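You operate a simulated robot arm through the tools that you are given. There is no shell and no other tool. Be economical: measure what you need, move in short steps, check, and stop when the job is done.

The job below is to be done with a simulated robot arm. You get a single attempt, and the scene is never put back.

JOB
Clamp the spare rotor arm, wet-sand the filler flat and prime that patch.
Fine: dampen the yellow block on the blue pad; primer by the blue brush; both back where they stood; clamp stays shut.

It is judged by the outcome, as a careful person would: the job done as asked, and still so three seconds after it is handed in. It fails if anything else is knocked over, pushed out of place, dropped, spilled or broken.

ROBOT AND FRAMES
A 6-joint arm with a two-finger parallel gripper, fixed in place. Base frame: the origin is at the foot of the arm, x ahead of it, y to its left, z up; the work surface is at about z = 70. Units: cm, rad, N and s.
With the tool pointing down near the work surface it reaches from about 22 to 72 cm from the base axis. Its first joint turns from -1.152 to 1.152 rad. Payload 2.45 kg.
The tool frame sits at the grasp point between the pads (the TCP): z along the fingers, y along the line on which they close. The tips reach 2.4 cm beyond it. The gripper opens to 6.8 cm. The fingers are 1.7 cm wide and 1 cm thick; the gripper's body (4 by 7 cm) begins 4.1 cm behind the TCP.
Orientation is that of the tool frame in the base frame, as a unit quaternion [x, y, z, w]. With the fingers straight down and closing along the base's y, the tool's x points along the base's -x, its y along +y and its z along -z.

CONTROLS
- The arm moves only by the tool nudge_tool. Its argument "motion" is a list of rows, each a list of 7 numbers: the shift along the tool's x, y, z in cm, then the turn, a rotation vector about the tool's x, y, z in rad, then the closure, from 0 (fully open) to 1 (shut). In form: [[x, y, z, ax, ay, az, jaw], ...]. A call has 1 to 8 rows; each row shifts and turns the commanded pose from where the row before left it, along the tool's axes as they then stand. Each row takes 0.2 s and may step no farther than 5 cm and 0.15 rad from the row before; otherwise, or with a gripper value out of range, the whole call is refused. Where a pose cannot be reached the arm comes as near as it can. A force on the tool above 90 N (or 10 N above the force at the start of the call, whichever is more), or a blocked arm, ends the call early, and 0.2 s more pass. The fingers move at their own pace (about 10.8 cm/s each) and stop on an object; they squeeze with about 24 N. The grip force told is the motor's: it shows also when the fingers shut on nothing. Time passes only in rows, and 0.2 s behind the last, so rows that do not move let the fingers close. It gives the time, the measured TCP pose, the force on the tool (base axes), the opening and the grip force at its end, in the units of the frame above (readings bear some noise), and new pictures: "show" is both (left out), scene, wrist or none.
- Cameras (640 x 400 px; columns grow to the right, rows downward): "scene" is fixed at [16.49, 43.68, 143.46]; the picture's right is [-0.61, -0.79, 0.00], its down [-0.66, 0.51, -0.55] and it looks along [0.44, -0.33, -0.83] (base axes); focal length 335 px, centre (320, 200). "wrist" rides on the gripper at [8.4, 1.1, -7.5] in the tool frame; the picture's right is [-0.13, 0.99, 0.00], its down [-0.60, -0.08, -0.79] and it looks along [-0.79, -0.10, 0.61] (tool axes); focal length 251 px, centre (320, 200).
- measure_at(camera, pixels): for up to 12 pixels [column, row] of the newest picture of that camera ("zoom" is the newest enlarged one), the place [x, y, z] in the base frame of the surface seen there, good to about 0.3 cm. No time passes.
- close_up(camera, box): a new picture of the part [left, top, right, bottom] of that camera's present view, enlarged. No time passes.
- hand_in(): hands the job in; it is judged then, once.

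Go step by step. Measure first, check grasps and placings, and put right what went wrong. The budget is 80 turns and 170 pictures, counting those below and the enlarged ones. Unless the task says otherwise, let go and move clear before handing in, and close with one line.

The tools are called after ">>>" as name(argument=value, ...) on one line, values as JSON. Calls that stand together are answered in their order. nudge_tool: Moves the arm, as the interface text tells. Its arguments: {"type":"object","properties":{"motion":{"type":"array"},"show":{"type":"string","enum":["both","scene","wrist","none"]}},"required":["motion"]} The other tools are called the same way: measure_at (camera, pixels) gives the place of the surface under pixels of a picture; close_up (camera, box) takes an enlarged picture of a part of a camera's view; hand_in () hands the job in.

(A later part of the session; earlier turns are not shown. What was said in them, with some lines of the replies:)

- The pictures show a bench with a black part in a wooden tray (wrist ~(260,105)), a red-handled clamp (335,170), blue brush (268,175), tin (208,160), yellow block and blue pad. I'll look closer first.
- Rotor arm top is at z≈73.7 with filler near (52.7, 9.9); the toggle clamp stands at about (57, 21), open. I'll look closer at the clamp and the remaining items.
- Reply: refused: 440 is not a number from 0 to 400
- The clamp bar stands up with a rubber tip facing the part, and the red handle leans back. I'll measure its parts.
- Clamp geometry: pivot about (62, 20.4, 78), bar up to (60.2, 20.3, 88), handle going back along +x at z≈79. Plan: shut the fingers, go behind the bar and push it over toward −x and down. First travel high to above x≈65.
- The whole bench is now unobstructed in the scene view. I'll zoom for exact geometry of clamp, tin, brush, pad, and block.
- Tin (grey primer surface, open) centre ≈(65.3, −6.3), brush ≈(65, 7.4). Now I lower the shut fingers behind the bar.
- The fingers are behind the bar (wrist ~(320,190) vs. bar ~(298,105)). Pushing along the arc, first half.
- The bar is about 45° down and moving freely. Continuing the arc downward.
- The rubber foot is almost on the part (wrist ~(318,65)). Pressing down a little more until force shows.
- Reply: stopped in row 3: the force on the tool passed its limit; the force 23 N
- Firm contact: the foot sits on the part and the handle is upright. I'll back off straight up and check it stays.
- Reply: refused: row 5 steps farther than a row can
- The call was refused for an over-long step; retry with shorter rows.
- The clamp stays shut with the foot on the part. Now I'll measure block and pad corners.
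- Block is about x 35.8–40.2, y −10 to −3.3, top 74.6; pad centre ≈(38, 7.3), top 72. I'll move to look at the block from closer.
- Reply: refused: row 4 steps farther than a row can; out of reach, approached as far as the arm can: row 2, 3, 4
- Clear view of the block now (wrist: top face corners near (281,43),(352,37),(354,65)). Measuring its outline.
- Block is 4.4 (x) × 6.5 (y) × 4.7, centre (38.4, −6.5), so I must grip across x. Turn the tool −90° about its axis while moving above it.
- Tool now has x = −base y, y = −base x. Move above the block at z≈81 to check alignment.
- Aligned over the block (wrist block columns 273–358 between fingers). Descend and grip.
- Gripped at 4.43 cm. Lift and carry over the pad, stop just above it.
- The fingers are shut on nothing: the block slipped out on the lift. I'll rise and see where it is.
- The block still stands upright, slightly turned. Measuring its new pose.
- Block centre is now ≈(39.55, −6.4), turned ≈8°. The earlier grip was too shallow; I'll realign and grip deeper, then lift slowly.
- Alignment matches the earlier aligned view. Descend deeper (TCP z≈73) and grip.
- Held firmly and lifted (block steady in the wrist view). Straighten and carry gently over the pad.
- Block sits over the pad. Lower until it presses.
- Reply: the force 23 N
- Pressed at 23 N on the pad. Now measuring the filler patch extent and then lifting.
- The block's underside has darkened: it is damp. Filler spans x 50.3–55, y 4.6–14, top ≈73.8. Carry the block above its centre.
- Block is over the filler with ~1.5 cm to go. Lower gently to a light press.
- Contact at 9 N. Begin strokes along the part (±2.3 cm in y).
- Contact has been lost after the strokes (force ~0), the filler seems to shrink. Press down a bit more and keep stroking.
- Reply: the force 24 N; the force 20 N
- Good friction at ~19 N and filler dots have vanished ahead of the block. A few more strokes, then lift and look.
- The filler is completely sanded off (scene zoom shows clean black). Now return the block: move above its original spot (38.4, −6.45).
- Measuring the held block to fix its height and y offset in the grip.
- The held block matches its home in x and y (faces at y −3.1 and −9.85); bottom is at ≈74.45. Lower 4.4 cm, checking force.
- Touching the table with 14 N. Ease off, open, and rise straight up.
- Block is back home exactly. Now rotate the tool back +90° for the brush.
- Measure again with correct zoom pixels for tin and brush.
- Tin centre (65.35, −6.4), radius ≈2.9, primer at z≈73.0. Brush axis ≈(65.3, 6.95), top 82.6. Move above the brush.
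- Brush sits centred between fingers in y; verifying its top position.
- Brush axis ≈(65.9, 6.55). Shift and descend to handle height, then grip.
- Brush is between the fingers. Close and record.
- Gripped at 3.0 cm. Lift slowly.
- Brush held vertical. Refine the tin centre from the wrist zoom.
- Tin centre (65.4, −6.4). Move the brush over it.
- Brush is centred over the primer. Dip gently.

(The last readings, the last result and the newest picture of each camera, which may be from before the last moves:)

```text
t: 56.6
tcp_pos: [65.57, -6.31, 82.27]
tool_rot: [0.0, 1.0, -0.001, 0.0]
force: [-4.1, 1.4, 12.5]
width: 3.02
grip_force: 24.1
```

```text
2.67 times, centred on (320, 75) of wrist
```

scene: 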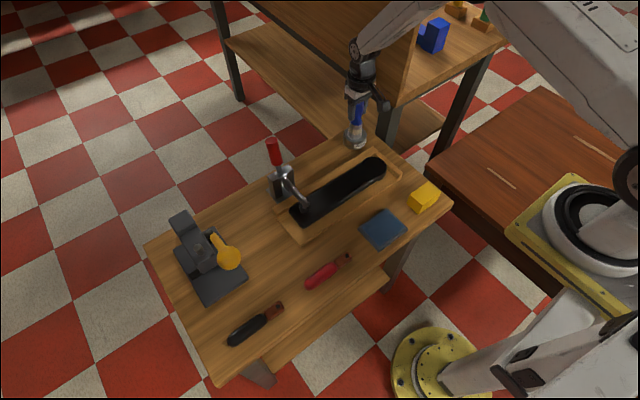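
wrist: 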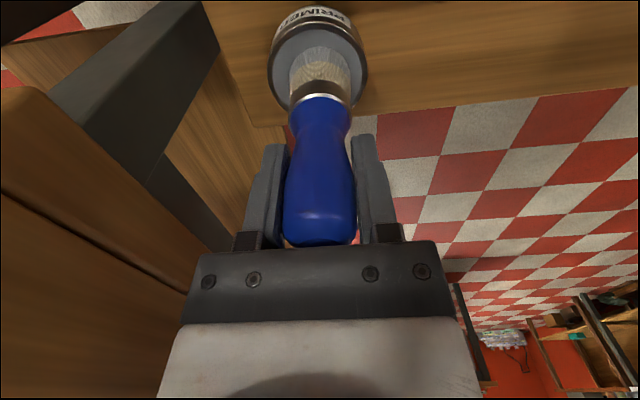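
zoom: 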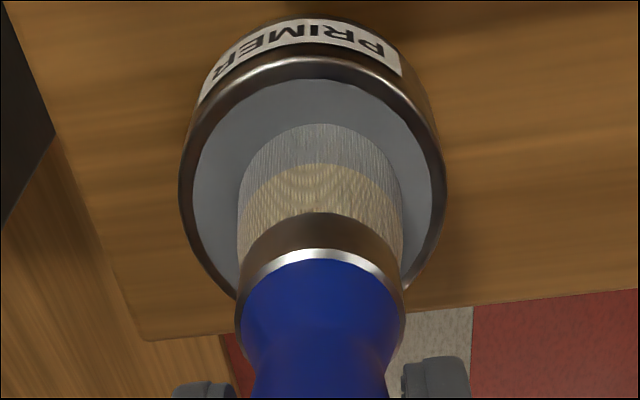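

Bristle tips are now grey with primer. Lift straight up, then head for the patch.

>>> nudge_tool(motion=[[0, 0, -0.5, 0, 0, 0, 1], [0, 0, -1.0, 0, 0, 0, 1], [0, 0, -1.5, 0, 0, 0, 1], [0, 0, -1.5, 0, 0, 0, 1], [2.5, 2, 0, 0, 0, 0, 1], [2.5, 2.5, 0, 0, 0, 0, 1], [2.5, 2.5, 0, 0, 0, 0, 1], [2.5, 2.5, 0, 0, 0, 0, 1]], show="none")

>>> nudge_tool(motion=[[2, 2, 0, 0, 0, 0, 1], [1, 1, 0, 0, 0, 0, 1], [0, 0, 1.5, 0, 0, 0, 1], [0, 0, 0, 0, 0, 0, 1]])

>>> close_up(camera="scene", box=[280, 110, 410, 210])

```text
t: 58.4
tcp_pos: [55.24, 3.07, 86.96]
tool_rot: [0.0, 1.0, -0.001, -0.001]
force: [0.1, 0.1, -0.5]
width: 3.02
grip_force: 24.2
```

```text
t: 59.4
tcp_pos: [52.48, 6.01, 85.21]
tool_rot: [0.0, 1.0, -0.001, -0.001]
force: [-0.1, 0.4, -0.1]
width: 3.02
grip_force: 23.4
```

scene: 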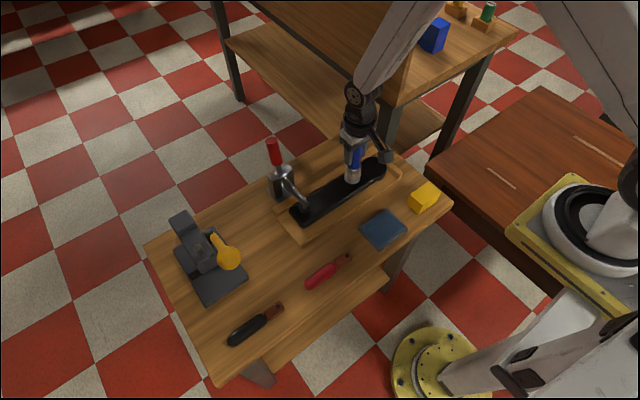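
wrist: 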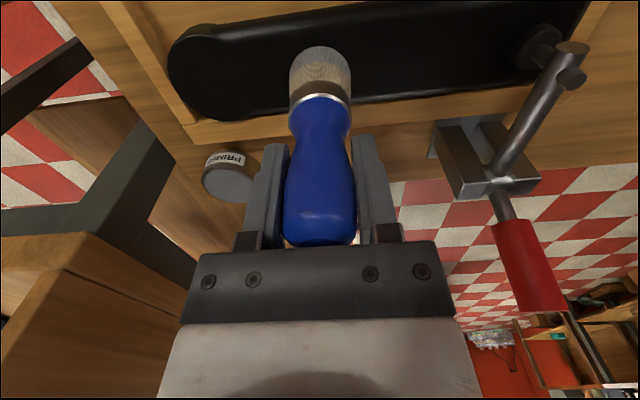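

```text
4.00 times, centred on (345, 160) of scene
```

zoom: 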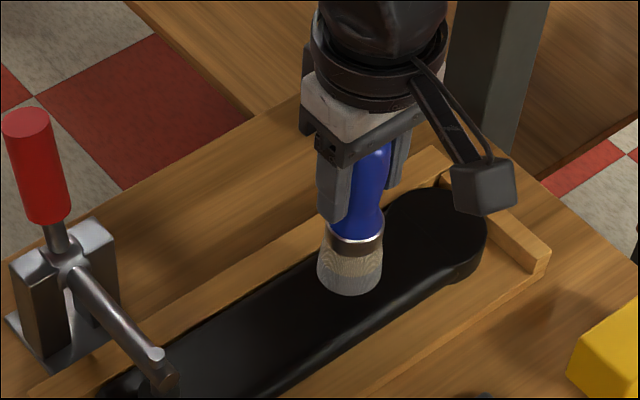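

Brush is above the patch's −y end. Lower to light contact, TCP ≈82.8.

>>> nudge_tool(motion=[[0, 0, 1.2, 0, 0, 0, 1], [0, 0, 0.7, 0, 0, 0, 1], [0, 0, 0.3, 0, 0, 0, 1], [0, 0, 0.2, 0, 0, 0, 1], [0, 0, 0, 0, 0, 0, 1]], show="none")

```text
t: 60.6
tcp_pos: [52.36, 6.17, 82.72]
tool_rot: [0.0, 1.0, 0.0, -0.001]
force: [-3.4, -1.8, 13.1]
width: 3.03
grip_force: 24.7
```

Contact at 13 N; brush along the patch.

>>> nudge_tool(motion=[[0, 1.3, 0, 0, 0, 0, 1], [0, 1.3, 0, 0, 0, 0, 1], [0, 1.3, 0, 0, 0, 0, 1], [0, 1.3, 0, 0, 0, 0, 1], [0, 1.3, 0, 0, 0, 0, 1], [0, 0.6, 0, 0, 0, 0, 1], [0, 0, 0, 0, 0, 0, 1]])

>>> close_up(camera="scene", box=[280, 120, 410, 220])

```text
t: 62.2
tcp_pos: [52.36, 13.13, 82.87]
tool_rot: [0.0, 1.0, -0.001, -0.002]
force: [-0.3, 0.3, -0.8]
width: 3.04
grip_force: 24.0
```

scene: 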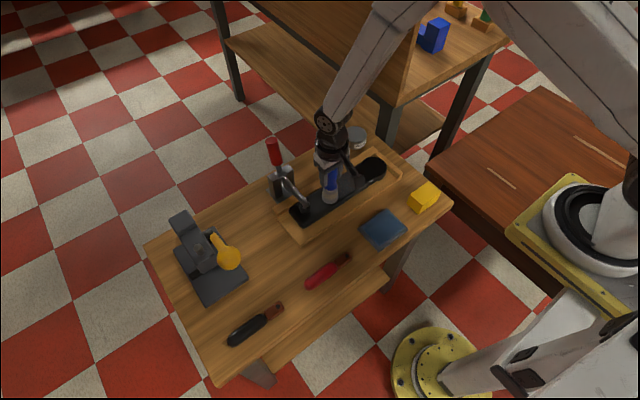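
wrist: 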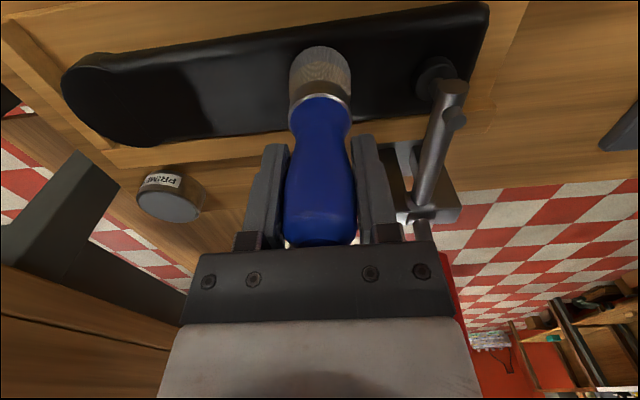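

```text
4.00 times, centred on (345, 170) of scene
```

zoom: 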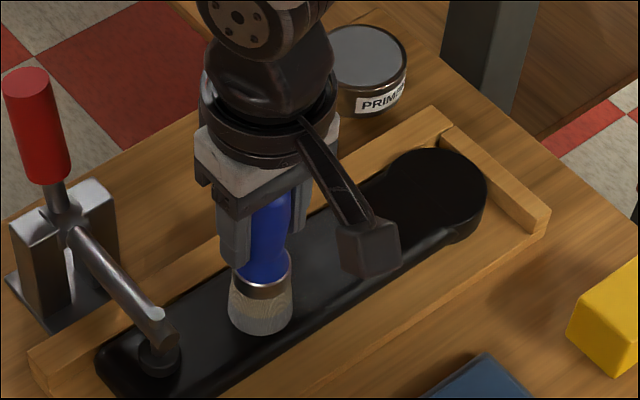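

Contact was lost near the end (force ~0, z 82.87). Lower a bit and brush back.

>>> nudge_tool(motion=[[0, 0, 0.25, 0, 0, 0, 1], [0, -1.2, 0, 0, 0, 0, 1], [0, -1.2, 0, 0, 0, 0, 1], [0, -1.2, 0, 0, 0, 0, 1], [0, 0, 0, 0, 0, 0, 1]])

>>> close_up(camera="wrist", box=[120, 0, 420, 150])

```text
t: 63.4
tcp_pos: [52.5, 9.91, 82.75]
tool_rot: [0.0, 1.0, 0.0, -0.001]
force: [1.2, 7.3, 20.2]
width: 3.02
grip_force: 23.8
```

scene: 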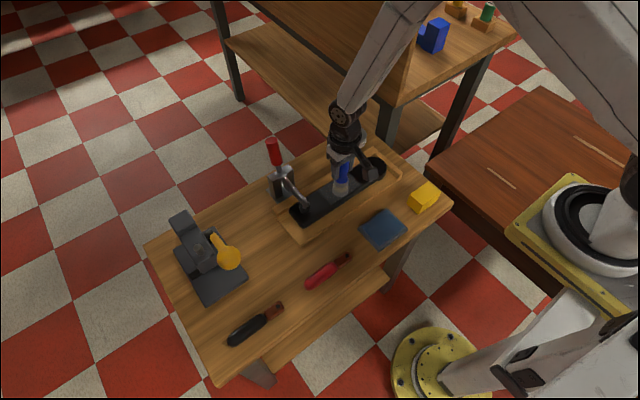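
wrist: 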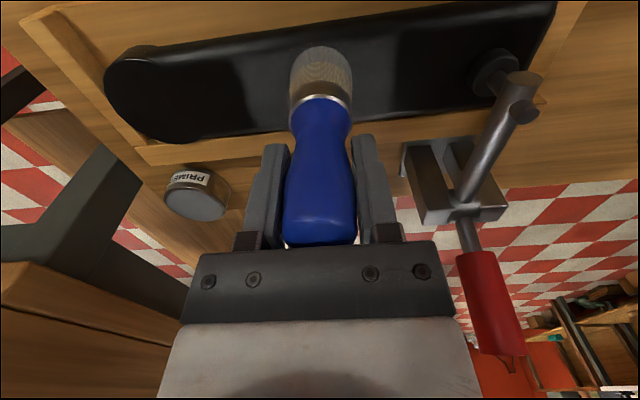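

```text
2.13 times, centred on (270, 75) of wrist
```

zoom: 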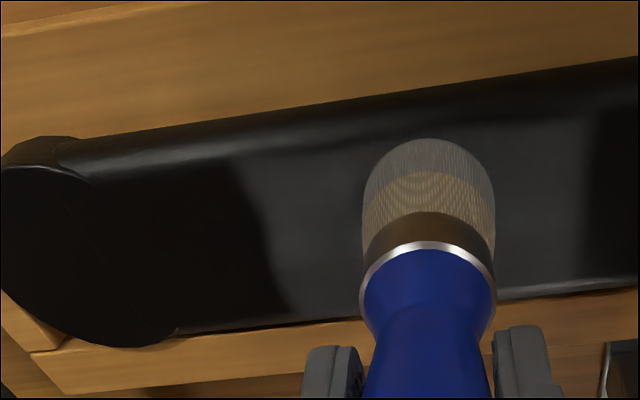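

Firm contact now (20 N). The grey effect is faint; continue covering the rest of the patch in parallel passes.

>>> nudge_tool(motion=[[0, -1.3, 0, 0, 0, 0, 1], [0, -1.3, 0, 0, 0, 0, 1], [0, -1.3, 0, 0, 0, 0, 1], [1.0, 0, 0, 0, 0, 0, 1], [0, 1.3, 0, 0, 0, 0, 1], [0, 1.3, 0, 0, 0, 0, 1], [0, 1.3, 0, 0, 0, 0, 1], [0, 1.3, 0, 0, 0, 0, 1]], show="none")

>>> nudge_tool(motion=[[0, 1.3, 0, 0, 0, 0, 1], [0, 1.0, 0, 0, 0, 0, 1], [-1.0, 0, 0, 0, 0, 0, 1], [-1.0, 0, 0, 0, 0, 0, 1], [0, -1.3, 0, 0, 0, 0, 1], [0, -1.3, 0, 0, 0, 0, 1], [0, -1.3, 0, 0, 0, 0, 1], [0, -1.3, 0, 0, 0, 0, 1]])

>>> close_up(camera="wrist", box=[120, 0, 420, 150])

```text
t: 65.2
tcp_pos: [51.38, 10.94, 82.41]
tool_rot: [0.0, 1.0, -0.001, -0.001]
force: [1.3, -4.5, 13.2]
width: 3.02
grip_force: 24.0
```

```text
t: 67.0
tcp_pos: [53.37, 7.99, 82.59]
tool_rot: [0.0, 1.0, -0.001, -0.002]
force: [0.7, -0.2, -1.6]
width: 3.03
grip_force: 24.5
```

scene: 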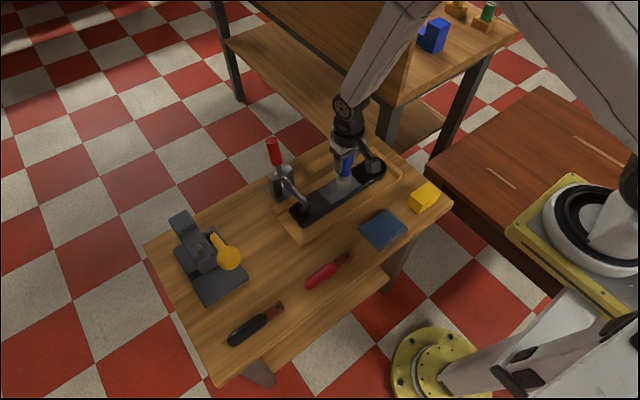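
wrist: 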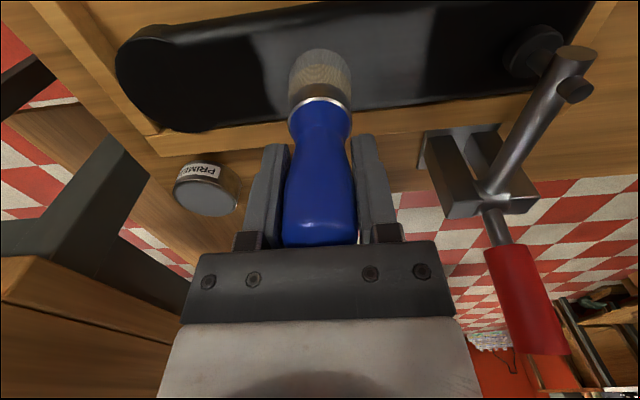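

```text
2.13 times, centred on (270, 75) of wrist
```

zoom: 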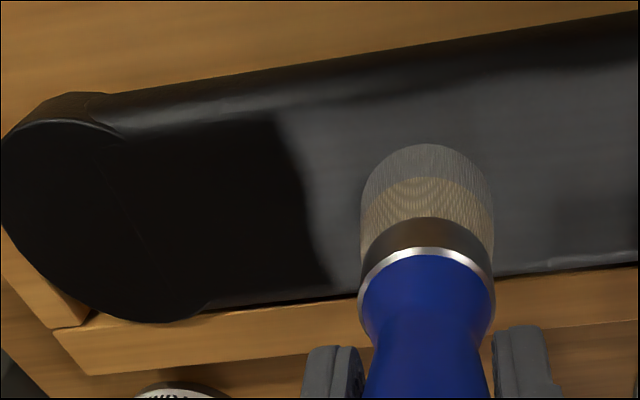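

Lift off and look at the result from the fixed camera.

>>> nudge_tool(motion=[[0, 0, -1, 0, 0, 0, 1], [0, 0, -2, 0, 0, 0, 1], [0, 0, -2, 0, 0, 0, 1], [-2, -2.5, 0, 0, 0, 0, 1], [-3, -2.5, 0, 0, 0, 0, 1], [-3, -2.5, 0, 0, 0, 0, 1], [0, 0, 0, 0, 0, 0, 1]])

>>> close_up(camera="scene", box=[280, 130, 410, 230])

```text
t: 68.6
tcp_pos: [61.39, 0.44, 87.67]
tool_rot: [0.0, 1.0, -0.001, -0.001]
force: [-0.8, -0.1, -0.7]
width: 3.02
grip_force: 24.3
```

scene: 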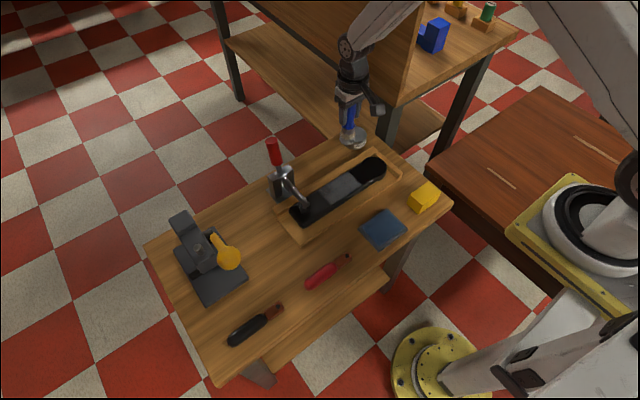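
wrist: 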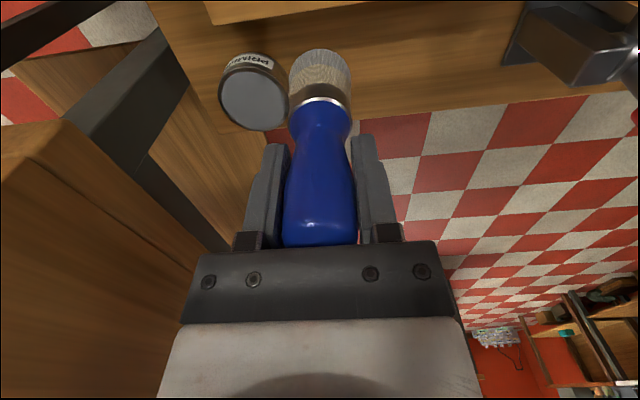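

```text
4.00 times, centred on (345, 180) of scene
```

zoom: 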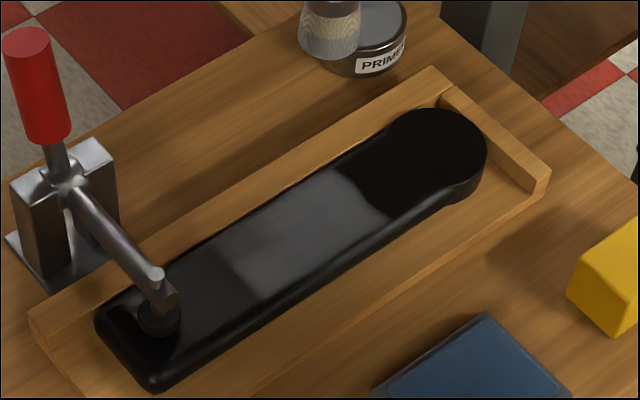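

A grey primed rectangle is visible (zoom (225–390, 170–290)) but thin. I'll check its extent, re-dip and give another coat.

>>> measure_at(camera="zoom", pixels=[[205, 245], [255, 305], [340, 170], [388, 215], [300, 230], [360, 190]])

>>> nudge_tool(motion=[[-2, -2.4, 0, 0, 0, 0, 1], [-2, -2.4, 0, 0, 0, 0, 1], [0, -2, 0, 0, 0, 0, 1], [0, 0, 0, 0, 0, 0, 1]])

>>> close_up(camera="wrist", box=[220, 0, 420, 150])

```text
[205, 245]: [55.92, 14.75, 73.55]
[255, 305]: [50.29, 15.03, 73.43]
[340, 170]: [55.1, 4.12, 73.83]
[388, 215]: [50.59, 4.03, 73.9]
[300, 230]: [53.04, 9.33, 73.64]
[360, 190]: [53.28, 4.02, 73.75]
```

```text
t: 69.6
tcp_pos: [65.49, -6.2, 87.42]
tool_rot: [0.0, 1.0, -0.002, -0.002]
force: [-0.5, -0.1, -0.5]
width: 3.01
grip_force: 24.1
```

scene: 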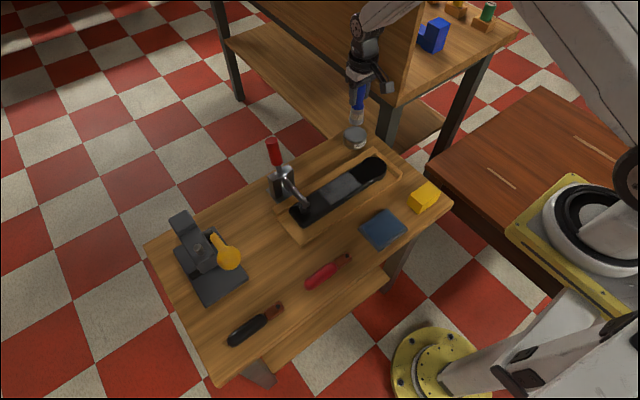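
wrist: 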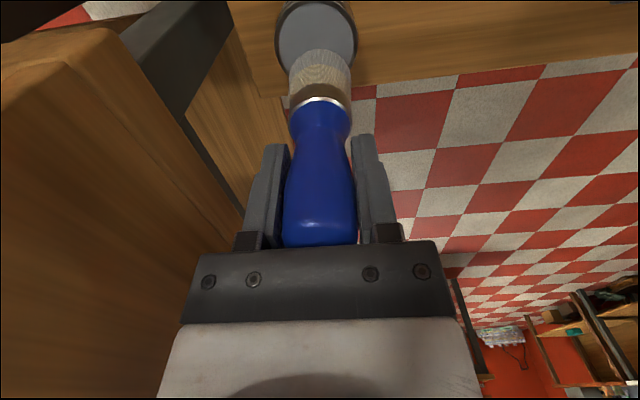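

```text
2.67 times, centred on (320, 75) of wrist
```

zoom: 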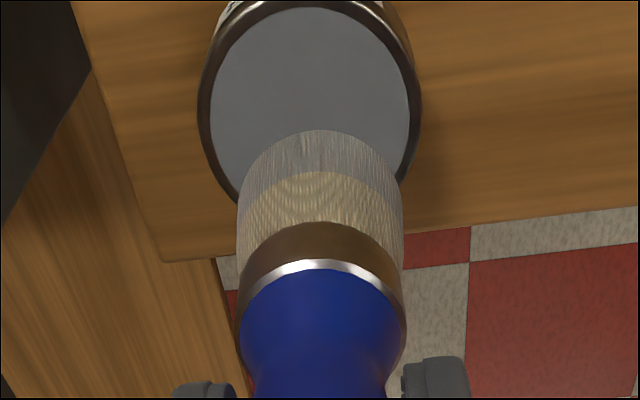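

The primed area covers exactly the filler zone (x 50.3–55.9, y 4–15). Dip again for a second coat.

>>> nudge_tool(motion=[[0, 0, 2, 0, 0, 0, 1], [0, 0, 2, 0, 0, 0, 1], [0, 0, 1, 0, 0, 0, 1], [0, 0, 0.3, 0, 0, 0, 1], [0, 0, 0.15, 0, 0, 0, 1], [0, 0, 0, 0, 0, 0, 1]], show="none")

```text
t: 71.0
tcp_pos: [65.45, -6.31, 82.17]
tool_rot: [-0.001, 1.0, 0.0, -0.001]
force: [-0.5, -1.0, -0.2]
width: 3.05
grip_force: 23.9
```

>>> nudge_tool(motion=[[0, 0, 0.15, 0, 0, 0, 1], [0, 0, 0.15, 0, 0, 0, 1], [0, 0, 0, 0, 0, 0, 1]], show="none")

```text
t: 71.8
tcp_pos: [65.42, -6.42, 81.88]
tool_rot: [0.001, 1.0, -0.001, -0.001]
force: [-4.8, 0.6, 12.4]
width: 3.03
grip_force: 23.9
```

Dipped (12 N). Back to the patch for the second coat.

>>> nudge_tool(motion=[[0, 0, -1.0, 0, 0, 0, 1], [0, 0, -2.0, 0, 0, 0, 1], [0, 0, -1.5, 0, 0, 0, 1], [2.6, 2.4, 0, 0, 0, 0, 1], [2.6, 2.4, 0, 0, 0, 0, 1], [2.6, 2.4, 0, 0, 0, 0, 1], [2.6, 2.4, 0, 0, 0, 0, 1], [2.5, 2.5, 0, 0, 0, 0, 1]], show="none")

>>> nudge_tool(motion=[[0, 0, 2.0, 0, 0, 0, 1], [0, 0, 1.0, 0, 0, 0, 1], [0, 0, 0.6, 0, 0, 0, 1], [0, 0, 0.3, 0, 0, 0, 1], [0, 0, 0, 0, 0, 0, 1]], show="none")

```text
t: 73.6
tcp_pos: [52.68, 6.03, 86.19]
tool_rot: [0.0, 1.0, 0.0, -0.001]
force: [-0.1, -0.5, -0.6]
width: 3.02
grip_force: 24.1
```

```text
t: 74.8
tcp_pos: [52.68, 5.9, 82.39]
tool_rot: [0.0, 1.0, -0.001, 0.0]
force: [-4.1, 3.6, 22.0]
width: 3.02
grip_force: 24.3
```

Good contact (22 N). Brush forth and back in several passes.

>>> nudge_tool(motion=[[0, 1.4, 0, 0, 0, 0, 1], [0, 1.4, 0, 0, 0, 0, 1], [0, 1.4, 0, 0, 0, 0, 1], [0, 1.4, 0, 0, 0, 0, 1], [0, 1.4, 0, 0, 0, 0, 1], [0.8, 0, 0, 0, 0, 0, 1], [0, -1.4, 0, 0, 0, 0, 1], [0, -1.4, 0, 0, 0, 0, 1]], show="none")

>>> nudge_tool(motion=[[0, -1.4, 0.05, 0, 0, 0, 1], [0, -1.4, 0, 0, 0, 0, 1], [0, -1.4, 0, 0, 0, 0, 1], [-1.6, 0, 0, 0, 0, 0, 1], [0, 1.4, 0, 0, 0, 0, 1], [0, 1.4, 0, 0, 0, 0, 1], [0, 1.4, 0, 0, 0, 0, 1], [0, 1.4, 0, 0, 0, 0, 1]])

>>> close_up(camera="scene", box=[280, 130, 410, 230])

```text
t: 76.6
tcp_pos: [51.69, 10.07, 82.52]
tool_rot: [0.0, 1.0, -0.001, -0.002]
force: [-0.4, 0.1, -1.0]
width: 2.99
grip_force: 24.0
```

```text
t: 78.4
tcp_pos: [53.38, 11.45, 82.41]
tool_rot: [0.0, 1.0, 0.0, -0.001]
force: [-0.3, -5.6, 16.3]
width: 3.01
grip_force: 23.8
```

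scene: 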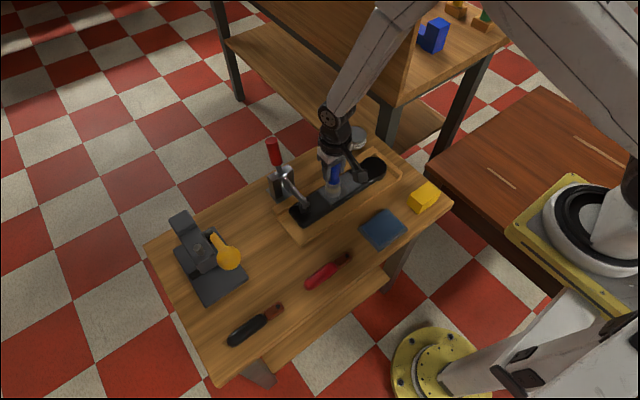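
wrist: 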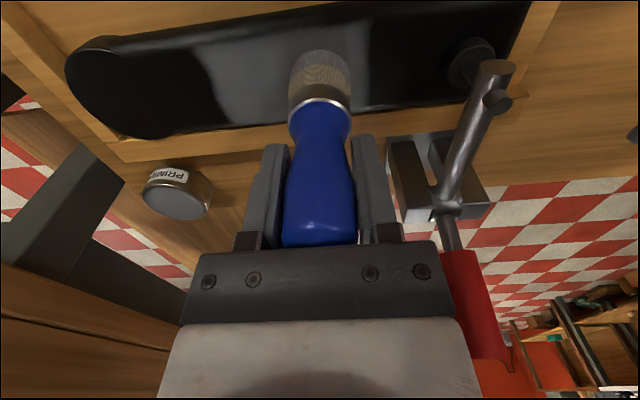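

```text
4.00 times, centred on (345, 180) of scene
```

zoom: 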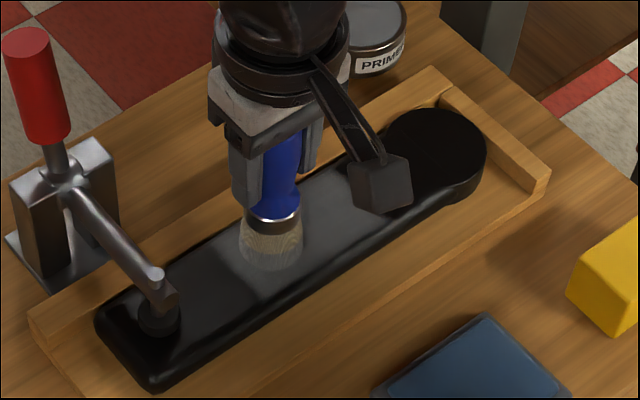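

The patch is greyer. A few more passes with steady contact.

>>> nudge_tool(motion=[[0, 1.4, 0.05, 0, 0, 0, 1], [0.8, 0, 0.05, 0, 0, 0, 1], [0, -1.4, 0.05, 0, 0, 0, 1], [0, -1.4, 0, 0, 0, 0, 1], [0, -1.4, 0, 0, 0, 0, 1], [0, -1.4, 0, 0, 0, 0, 1], [0, -1.4, 0, 0, 0, 0, 1], [0.8, 0, 0, 0, 0, 0, 1]], show="none")

>>> nudge_tool(motion=[[0, 1.4, 0.05, 0, 0, 0, 1], [0, 1.4, 0, 0, 0, 0, 1], [0, 1.4, 0, 0, 0, 0, 1], [0, 1.4, 0, 0, 0, 0, 1], [0, 1.2, 0, 0, 0, 0, 1], [0, -1.2, 0, 0, 0, 0, 1], [0, -1.4, 0, 0, 0, 0, 1], [0, -1.4, 0, 0, 0, 0, 1]], show="none")

>>> nudge_tool(motion=[[0, 0, -1, 0, 0, 0, 1], [0, 0, -2, 0, 0, 0, 1], [0, 0, -2, 0, 0, 0, 1], [-2, -2.5, 0, 0, 0, 0, 1], [-3, -2.5, 0, 0, 0, 0, 1], [-3, -2.5, 0, 0, 0, 0, 1], [0, 0, 0, 0, 0, 0, 1]])

>>> close_up(camera="scene", box=[280, 130, 410, 230])

```text
t: 80.2
tcp_pos: [51.44, 5.77, 82.18]
tool_rot: [-0.001, 1.0, -0.001, 0.0]
force: [4.9, -1.1, 9.8]
width: 3.03
grip_force: 23.8
```

```text
t: 82.0
tcp_pos: [51.71, 8.59, 82.19]
tool_rot: [0.0, 1.0, -0.001, -0.001]
force: [0.7, 3.4, 8.6]
width: 3.01
grip_force: 24.5
```

```text
t: 83.6
tcp_pos: [59.81, 1.18, 87.28]
tool_rot: [0.0, 1.0, -0.001, -0.002]
force: [0.1, 0.3, -0.6]
width: 3.01
grip_force: 23.8
```

scene: 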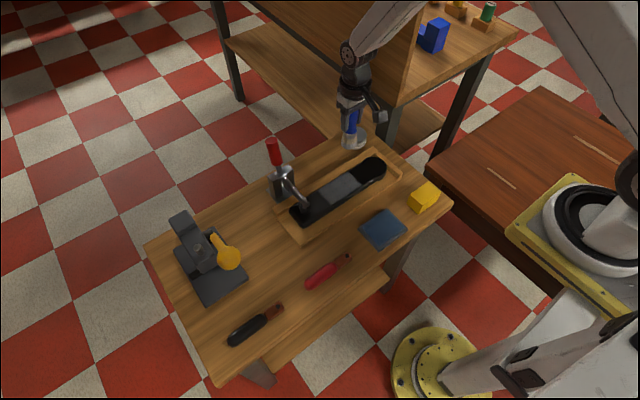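
wrist: 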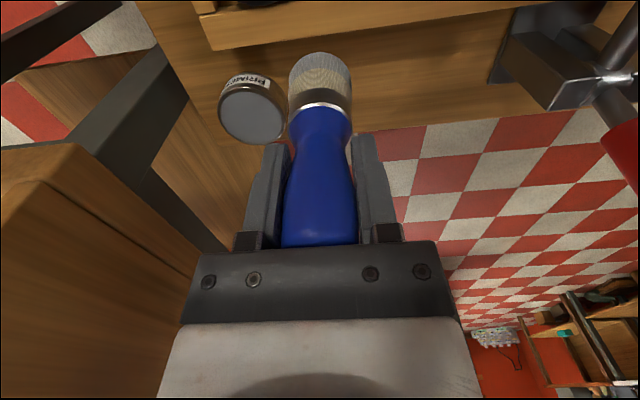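

```text
4.00 times, centred on (345, 180) of scene
```

zoom: 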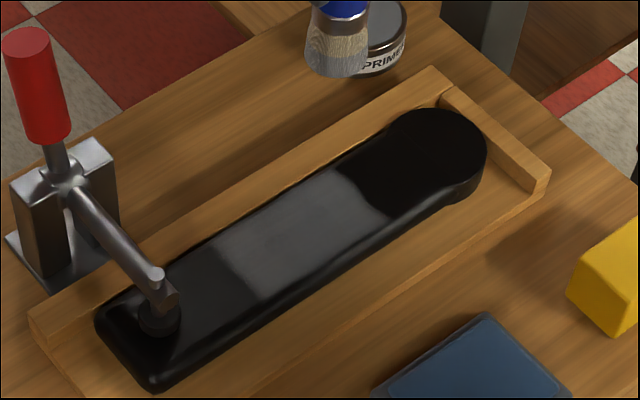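

The patch is uniformly grey over the former filler. Now return the brush above its home (65.9, 6.6).

>>> nudge_tool(motion=[[-2, 1.8, 0, 0, 0, 0, 1], [-2, 1.8, 0, 0, 0, 0, 1], [-2.1, 1.8, 0, 0, 0, 0, 1], [0, 0, 1.5, 0, 0, 0, 1], [0, 0, 0, 0, 0, 0, 1]])

>>> close_up(camera="scene", box=[265, 80, 375, 180])

>>> close_up(camera="wrist", box=[220, 0, 420, 150])

```text
t: 84.8
tcp_pos: [65.89, 6.68, 85.69]
tool_rot: [-0.001, 1.0, -0.001, -0.001]
force: [-0.1, 0.0, -0.3]
width: 3.01
grip_force: 24.3
```

scene: 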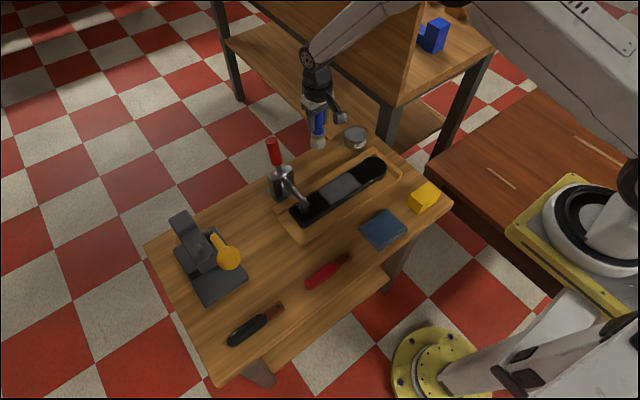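
wrist: 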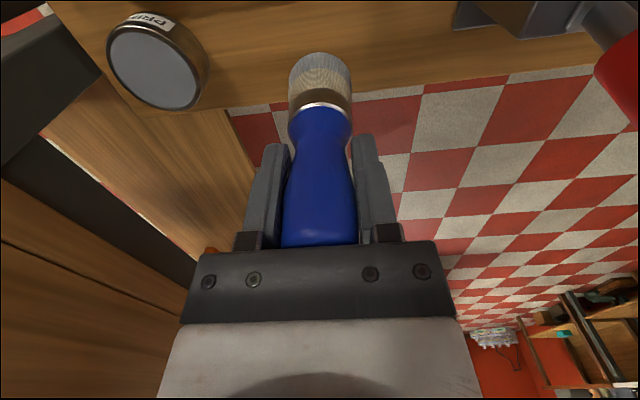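

```text
4.00 times, centred on (320, 130) of scene
```

zoom: 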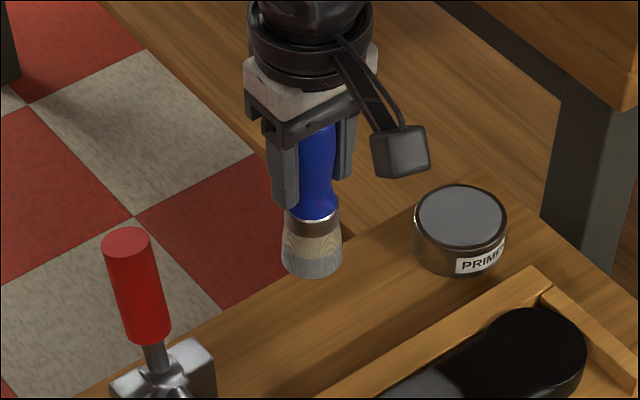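

```text
2.67 times, centred on (320, 75) of wrist
```

zoom: 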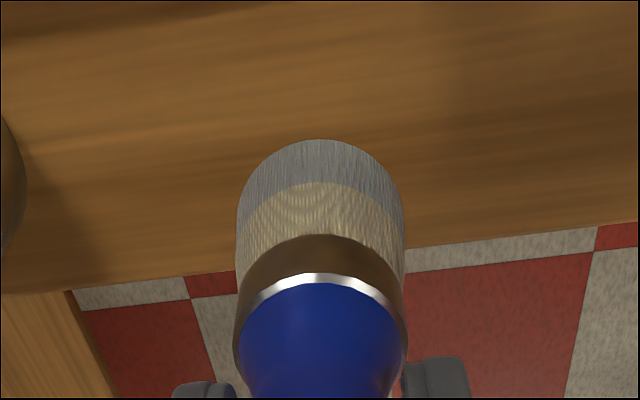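

Check the brush pose before lowering.

>>> measure_at(camera="zoom", pixels=[[240, 210], [402, 210], [320, 145], [320, 160]])

>>> nudge_tool(motion=[[0, 0, 2, 0, 0, 0, 1], [0, 0, 2, 0, 0, 0, 1], [0, 0, 1.5, 0, 0, 0, 1], [0, 0, 0.6, 0, 0, 0, 1], [0, 0, 0.3, 0, 0, 0, 1], [0, 0, 0, 0, 0, 0, 1]])

>>> close_up(camera="scene", box=[265, 90, 375, 190])

```text
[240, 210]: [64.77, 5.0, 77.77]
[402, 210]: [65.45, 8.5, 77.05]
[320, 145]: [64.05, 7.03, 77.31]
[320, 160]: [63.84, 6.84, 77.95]
```

```text
t: 86.2
tcp_pos: [65.73, 6.57, 79.2]
tool_rot: [0.0, 1.0, 0.0, -0.001]
force: [0.1, 0.1, -0.7]
width: 3.0
grip_force: 23.5
```

scene: 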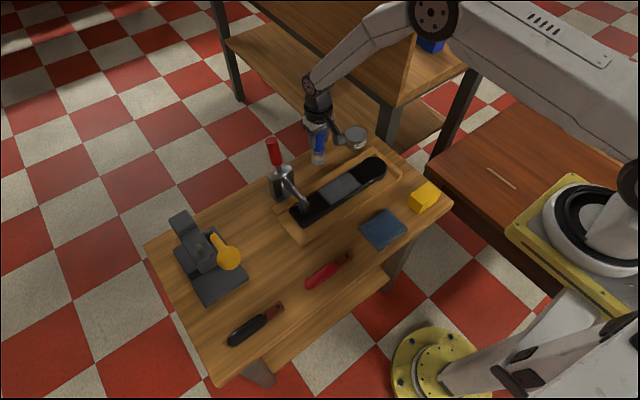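
wrist: 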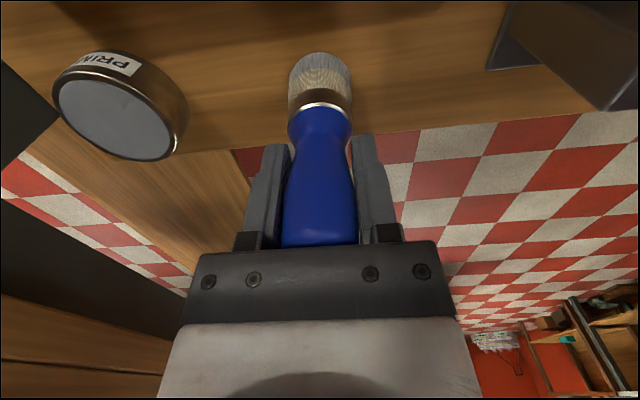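

```text
4.00 times, centred on (320, 140) of scene
```

zoom: 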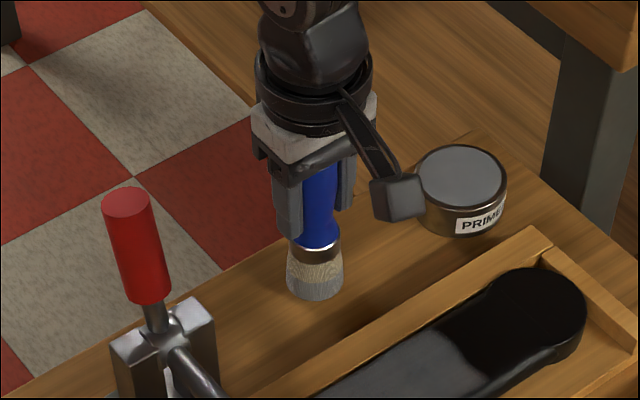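

Almost down. Lower in tiny steps until contact.

>>> nudge_tool(motion=[[0, 0, 0.2, 0, 0, 0, 1], [0, 0, 0.15, 0, 0, 0, 1], [0, 0, 0, 0, 0, 0, 1]], show="none")

>>> nudge_tool(motion=[[0, 0, 0.15, 0, 0, 0, 1], [0, 0, 0, 0, 0, 0, 1]], show="none")

```text
t: 87.0
tcp_pos: [65.81, 6.66, 78.91]
tool_rot: [0.001, 1.0, -0.001, -0.002]
force: [-0.6, 0.6, -1.0]
width: 3.01
grip_force: 23.9
```

```text
t: 87.6
tcp_pos: [65.77, 6.51, 78.66]
tool_rot: [0.0, 1.0, -0.001, -0.002]
force: [-1.6, 0.7, -0.4]
width: 3.0
grip_force: 24.3
```

>>> nudge_tool(motion=[[0, 0, 0.12, 0, 0, 0, 1], [0, 0, 0, 0, 0, 0, 1]], show="none")

>>> nudge_tool(motion=[[0, 0, 0.1, 0, 0, 0, 1], [0, 0, 0, 0, 0, 0, 1]], show="scene")

>>> close_up(camera="scene", box=[270, 90, 380, 190])

```text
t: 88.2
tcp_pos: [65.79, 6.6, 78.5]
tool_rot: [0.001, 1.0, -0.002, -0.001]
force: [0.4, 0.1, -1.6]
width: 3.0
grip_force: 24.0
```

```text
t: 88.8
tcp_pos: [65.9, 6.58, 78.43]
tool_rot: [0.0, 1.0, -0.001, -0.002]
force: [0.8, 0.6, -1.1]
width: 3.02
grip_force: 23.7
```

scene: 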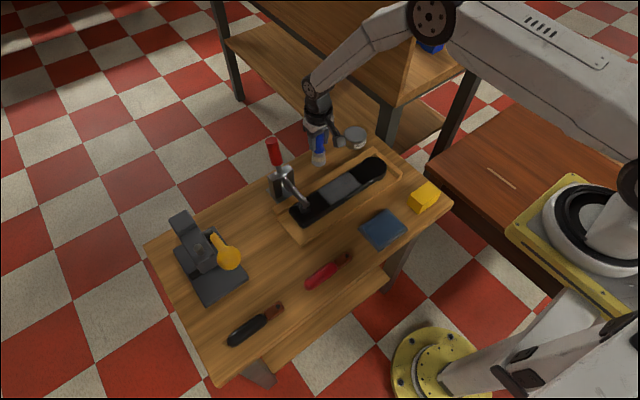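

```text
4.00 times, centred on (325, 140) of scene
```

zoom: 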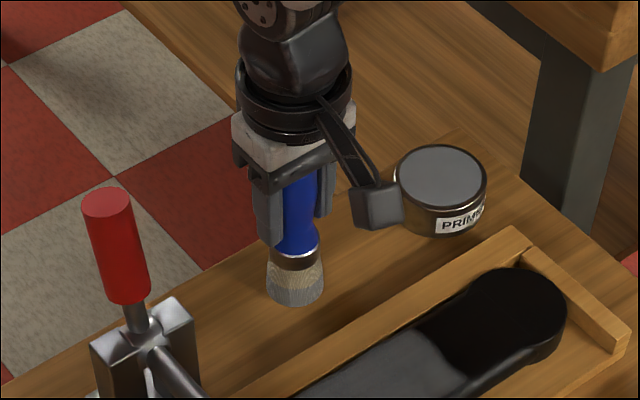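

Bottom is within ~0.2 cm of home and nearly down. Small correction and a final touch.

>>> nudge_tool(motion=[[-0.08, 0.12, 0, 0, 0, 0, 1], [0, 0, 0.1, 0, 0, 0, 1], [0, 0, 0, 0, 0, 0, 1]], show="none")

>>> nudge_tool(motion=[[0, 0, 0.1, 0, 0, 0, 1], [0, 0, 0, 0, 0, 0, 1]], show="none")

```text
t: 89.6
tcp_pos: [65.79, 6.56, 78.4]
tool_rot: [0.0, 1.0, 0.0, 0.0]
force: [-4.0, -0.2, 9.5]
width: 3.05
grip_force: 23.6
```

```text
t: 90.2
tcp_pos: [65.91, 6.71, 78.49]
tool_rot: [-0.001, 1.0, 0.0, 0.001]
force: [-3.6, -1.9, 23.1]
width: 3.03
grip_force: 24.1
```

Contact with the table. Ease off slightly, open gradually, and rise straight up.

>>> nudge_tool(motion=[[0, 0, -0.15, 0, 0, 0, 1], [0, 0, 0, 0, 0, 0, 0.5], [0, 0, 0, 0, 0, 0, 0.3], [0, 0, 0, 0, 0, 0, 0], [0, 0, 0, 0, 0, 0, 0], [0, 0, -1, 0, 0, 0, 0], [0, 0, -2, 0, 0, 0, 0], [0, 0, 0, 0, 0, 0, 0]])

>>> close_up(camera="scene", box=[270, 90, 380, 190])

```text
t: 92.0
tcp_pos: [65.84, 6.82, 81.42]
tool_rot: [0.0, 1.0, -0.001, -0.001]
force: [0.4, 0.0, 0.2]
width: 6.79
grip_force: 0.1
```

scene: 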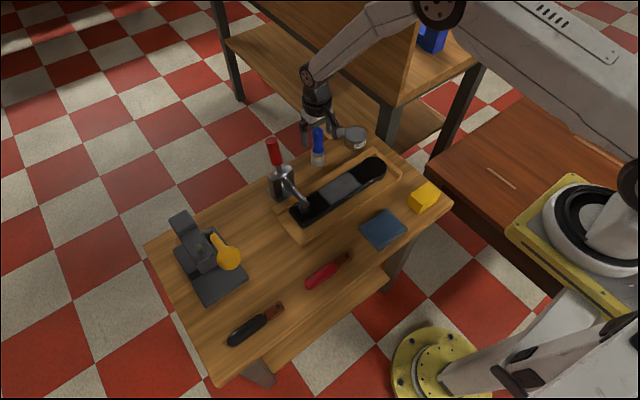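
wrist: 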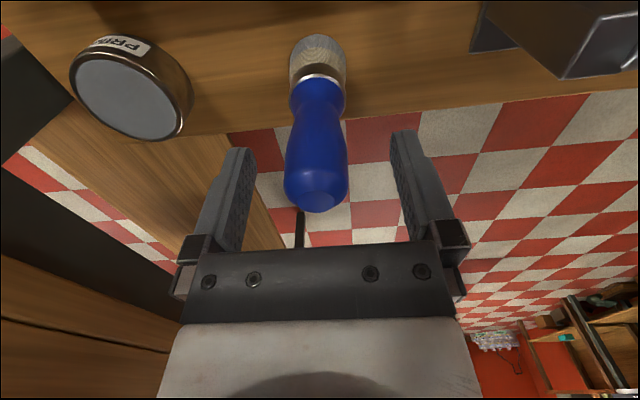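

```text
4.00 times, centred on (325, 140) of scene
```

zoom: 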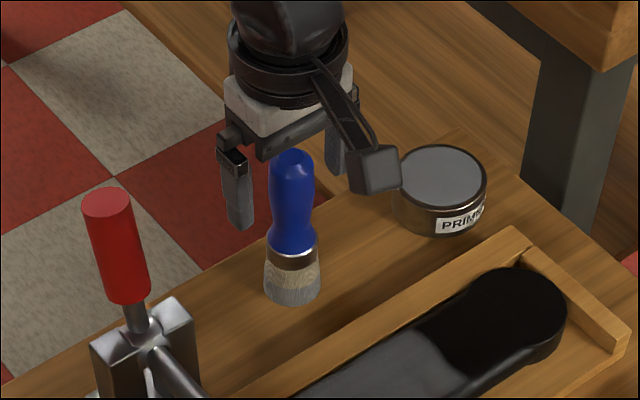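

The brush stands upright exactly at its old spot. Rise and clear away, then a last overall check.

>>> nudge_tool(motion=[[0, 0, -3, 0, 0, 0, 0], [0, 0, -4, 0, 0, 0, 0], [0, 0, -4, 0, 0, 0, 0], [4, -2, 0, 0, 0, 0, 0], [4, -2, 0, 0, 0, 0, 0], [4, -2, 0, 0, 0, 0, 0], [4, -2, 0, 0, 0, 0, 0], [4, -2, 0, 0, 0, 0, 0]])

>>> close_up(camera="scene", box=[260, 110, 460, 260])

>>> close_up(camera="wrist", box=[200, 0, 520, 200])

```text
t: 93.8
tcp_pos: [45.83, -3.4, 92.3]
tool_rot: [0.0, 1.0, -0.001, -0.001]
force: [0.6, 0.0, -0.1]
width: 6.78
grip_force: 0.1
```

scene: 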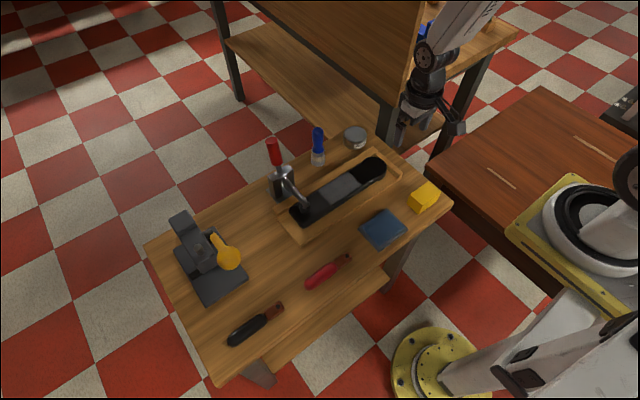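
wrist: 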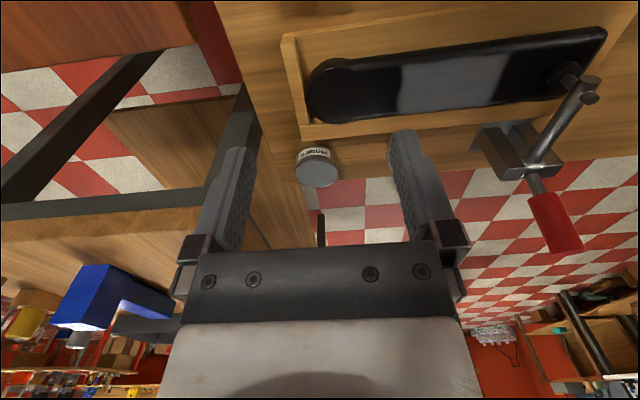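

```text
2.67 times, centred on (360, 185) of scene
```

zoom: 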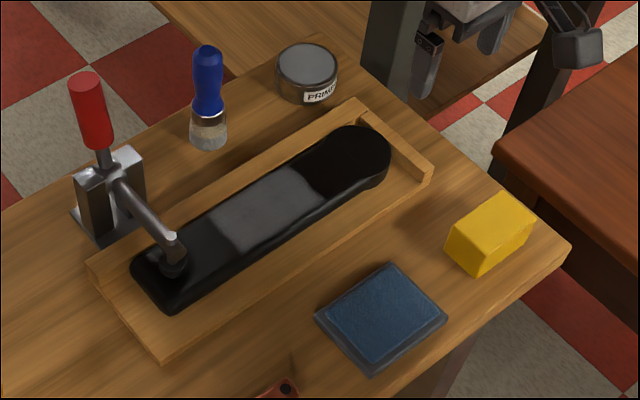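

```text
2.00 times, centred on (360, 100) of wrist
```

zoom: 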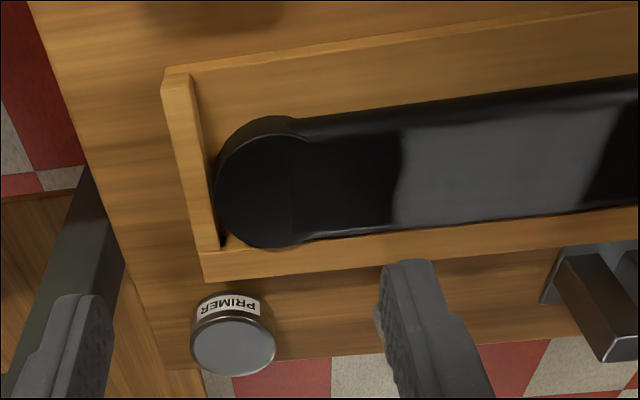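

The grey primer patch fully covers the former filler area (zoom (390–600, 90–220)). The clamp is shut, the brush and block are back where they stood, and the arm is clear, so I'm handing in.

>>> hand_in()

```text
The job is handed in.
```

The job is done and handed in: the rotor arm is clamped, and the filler is wet-sanded flat and primed. The yellow block slipped out of the grip once, shifting about 1 cm and staying upright. It and the blue brush are back where they stood, and the clamp is still shut.
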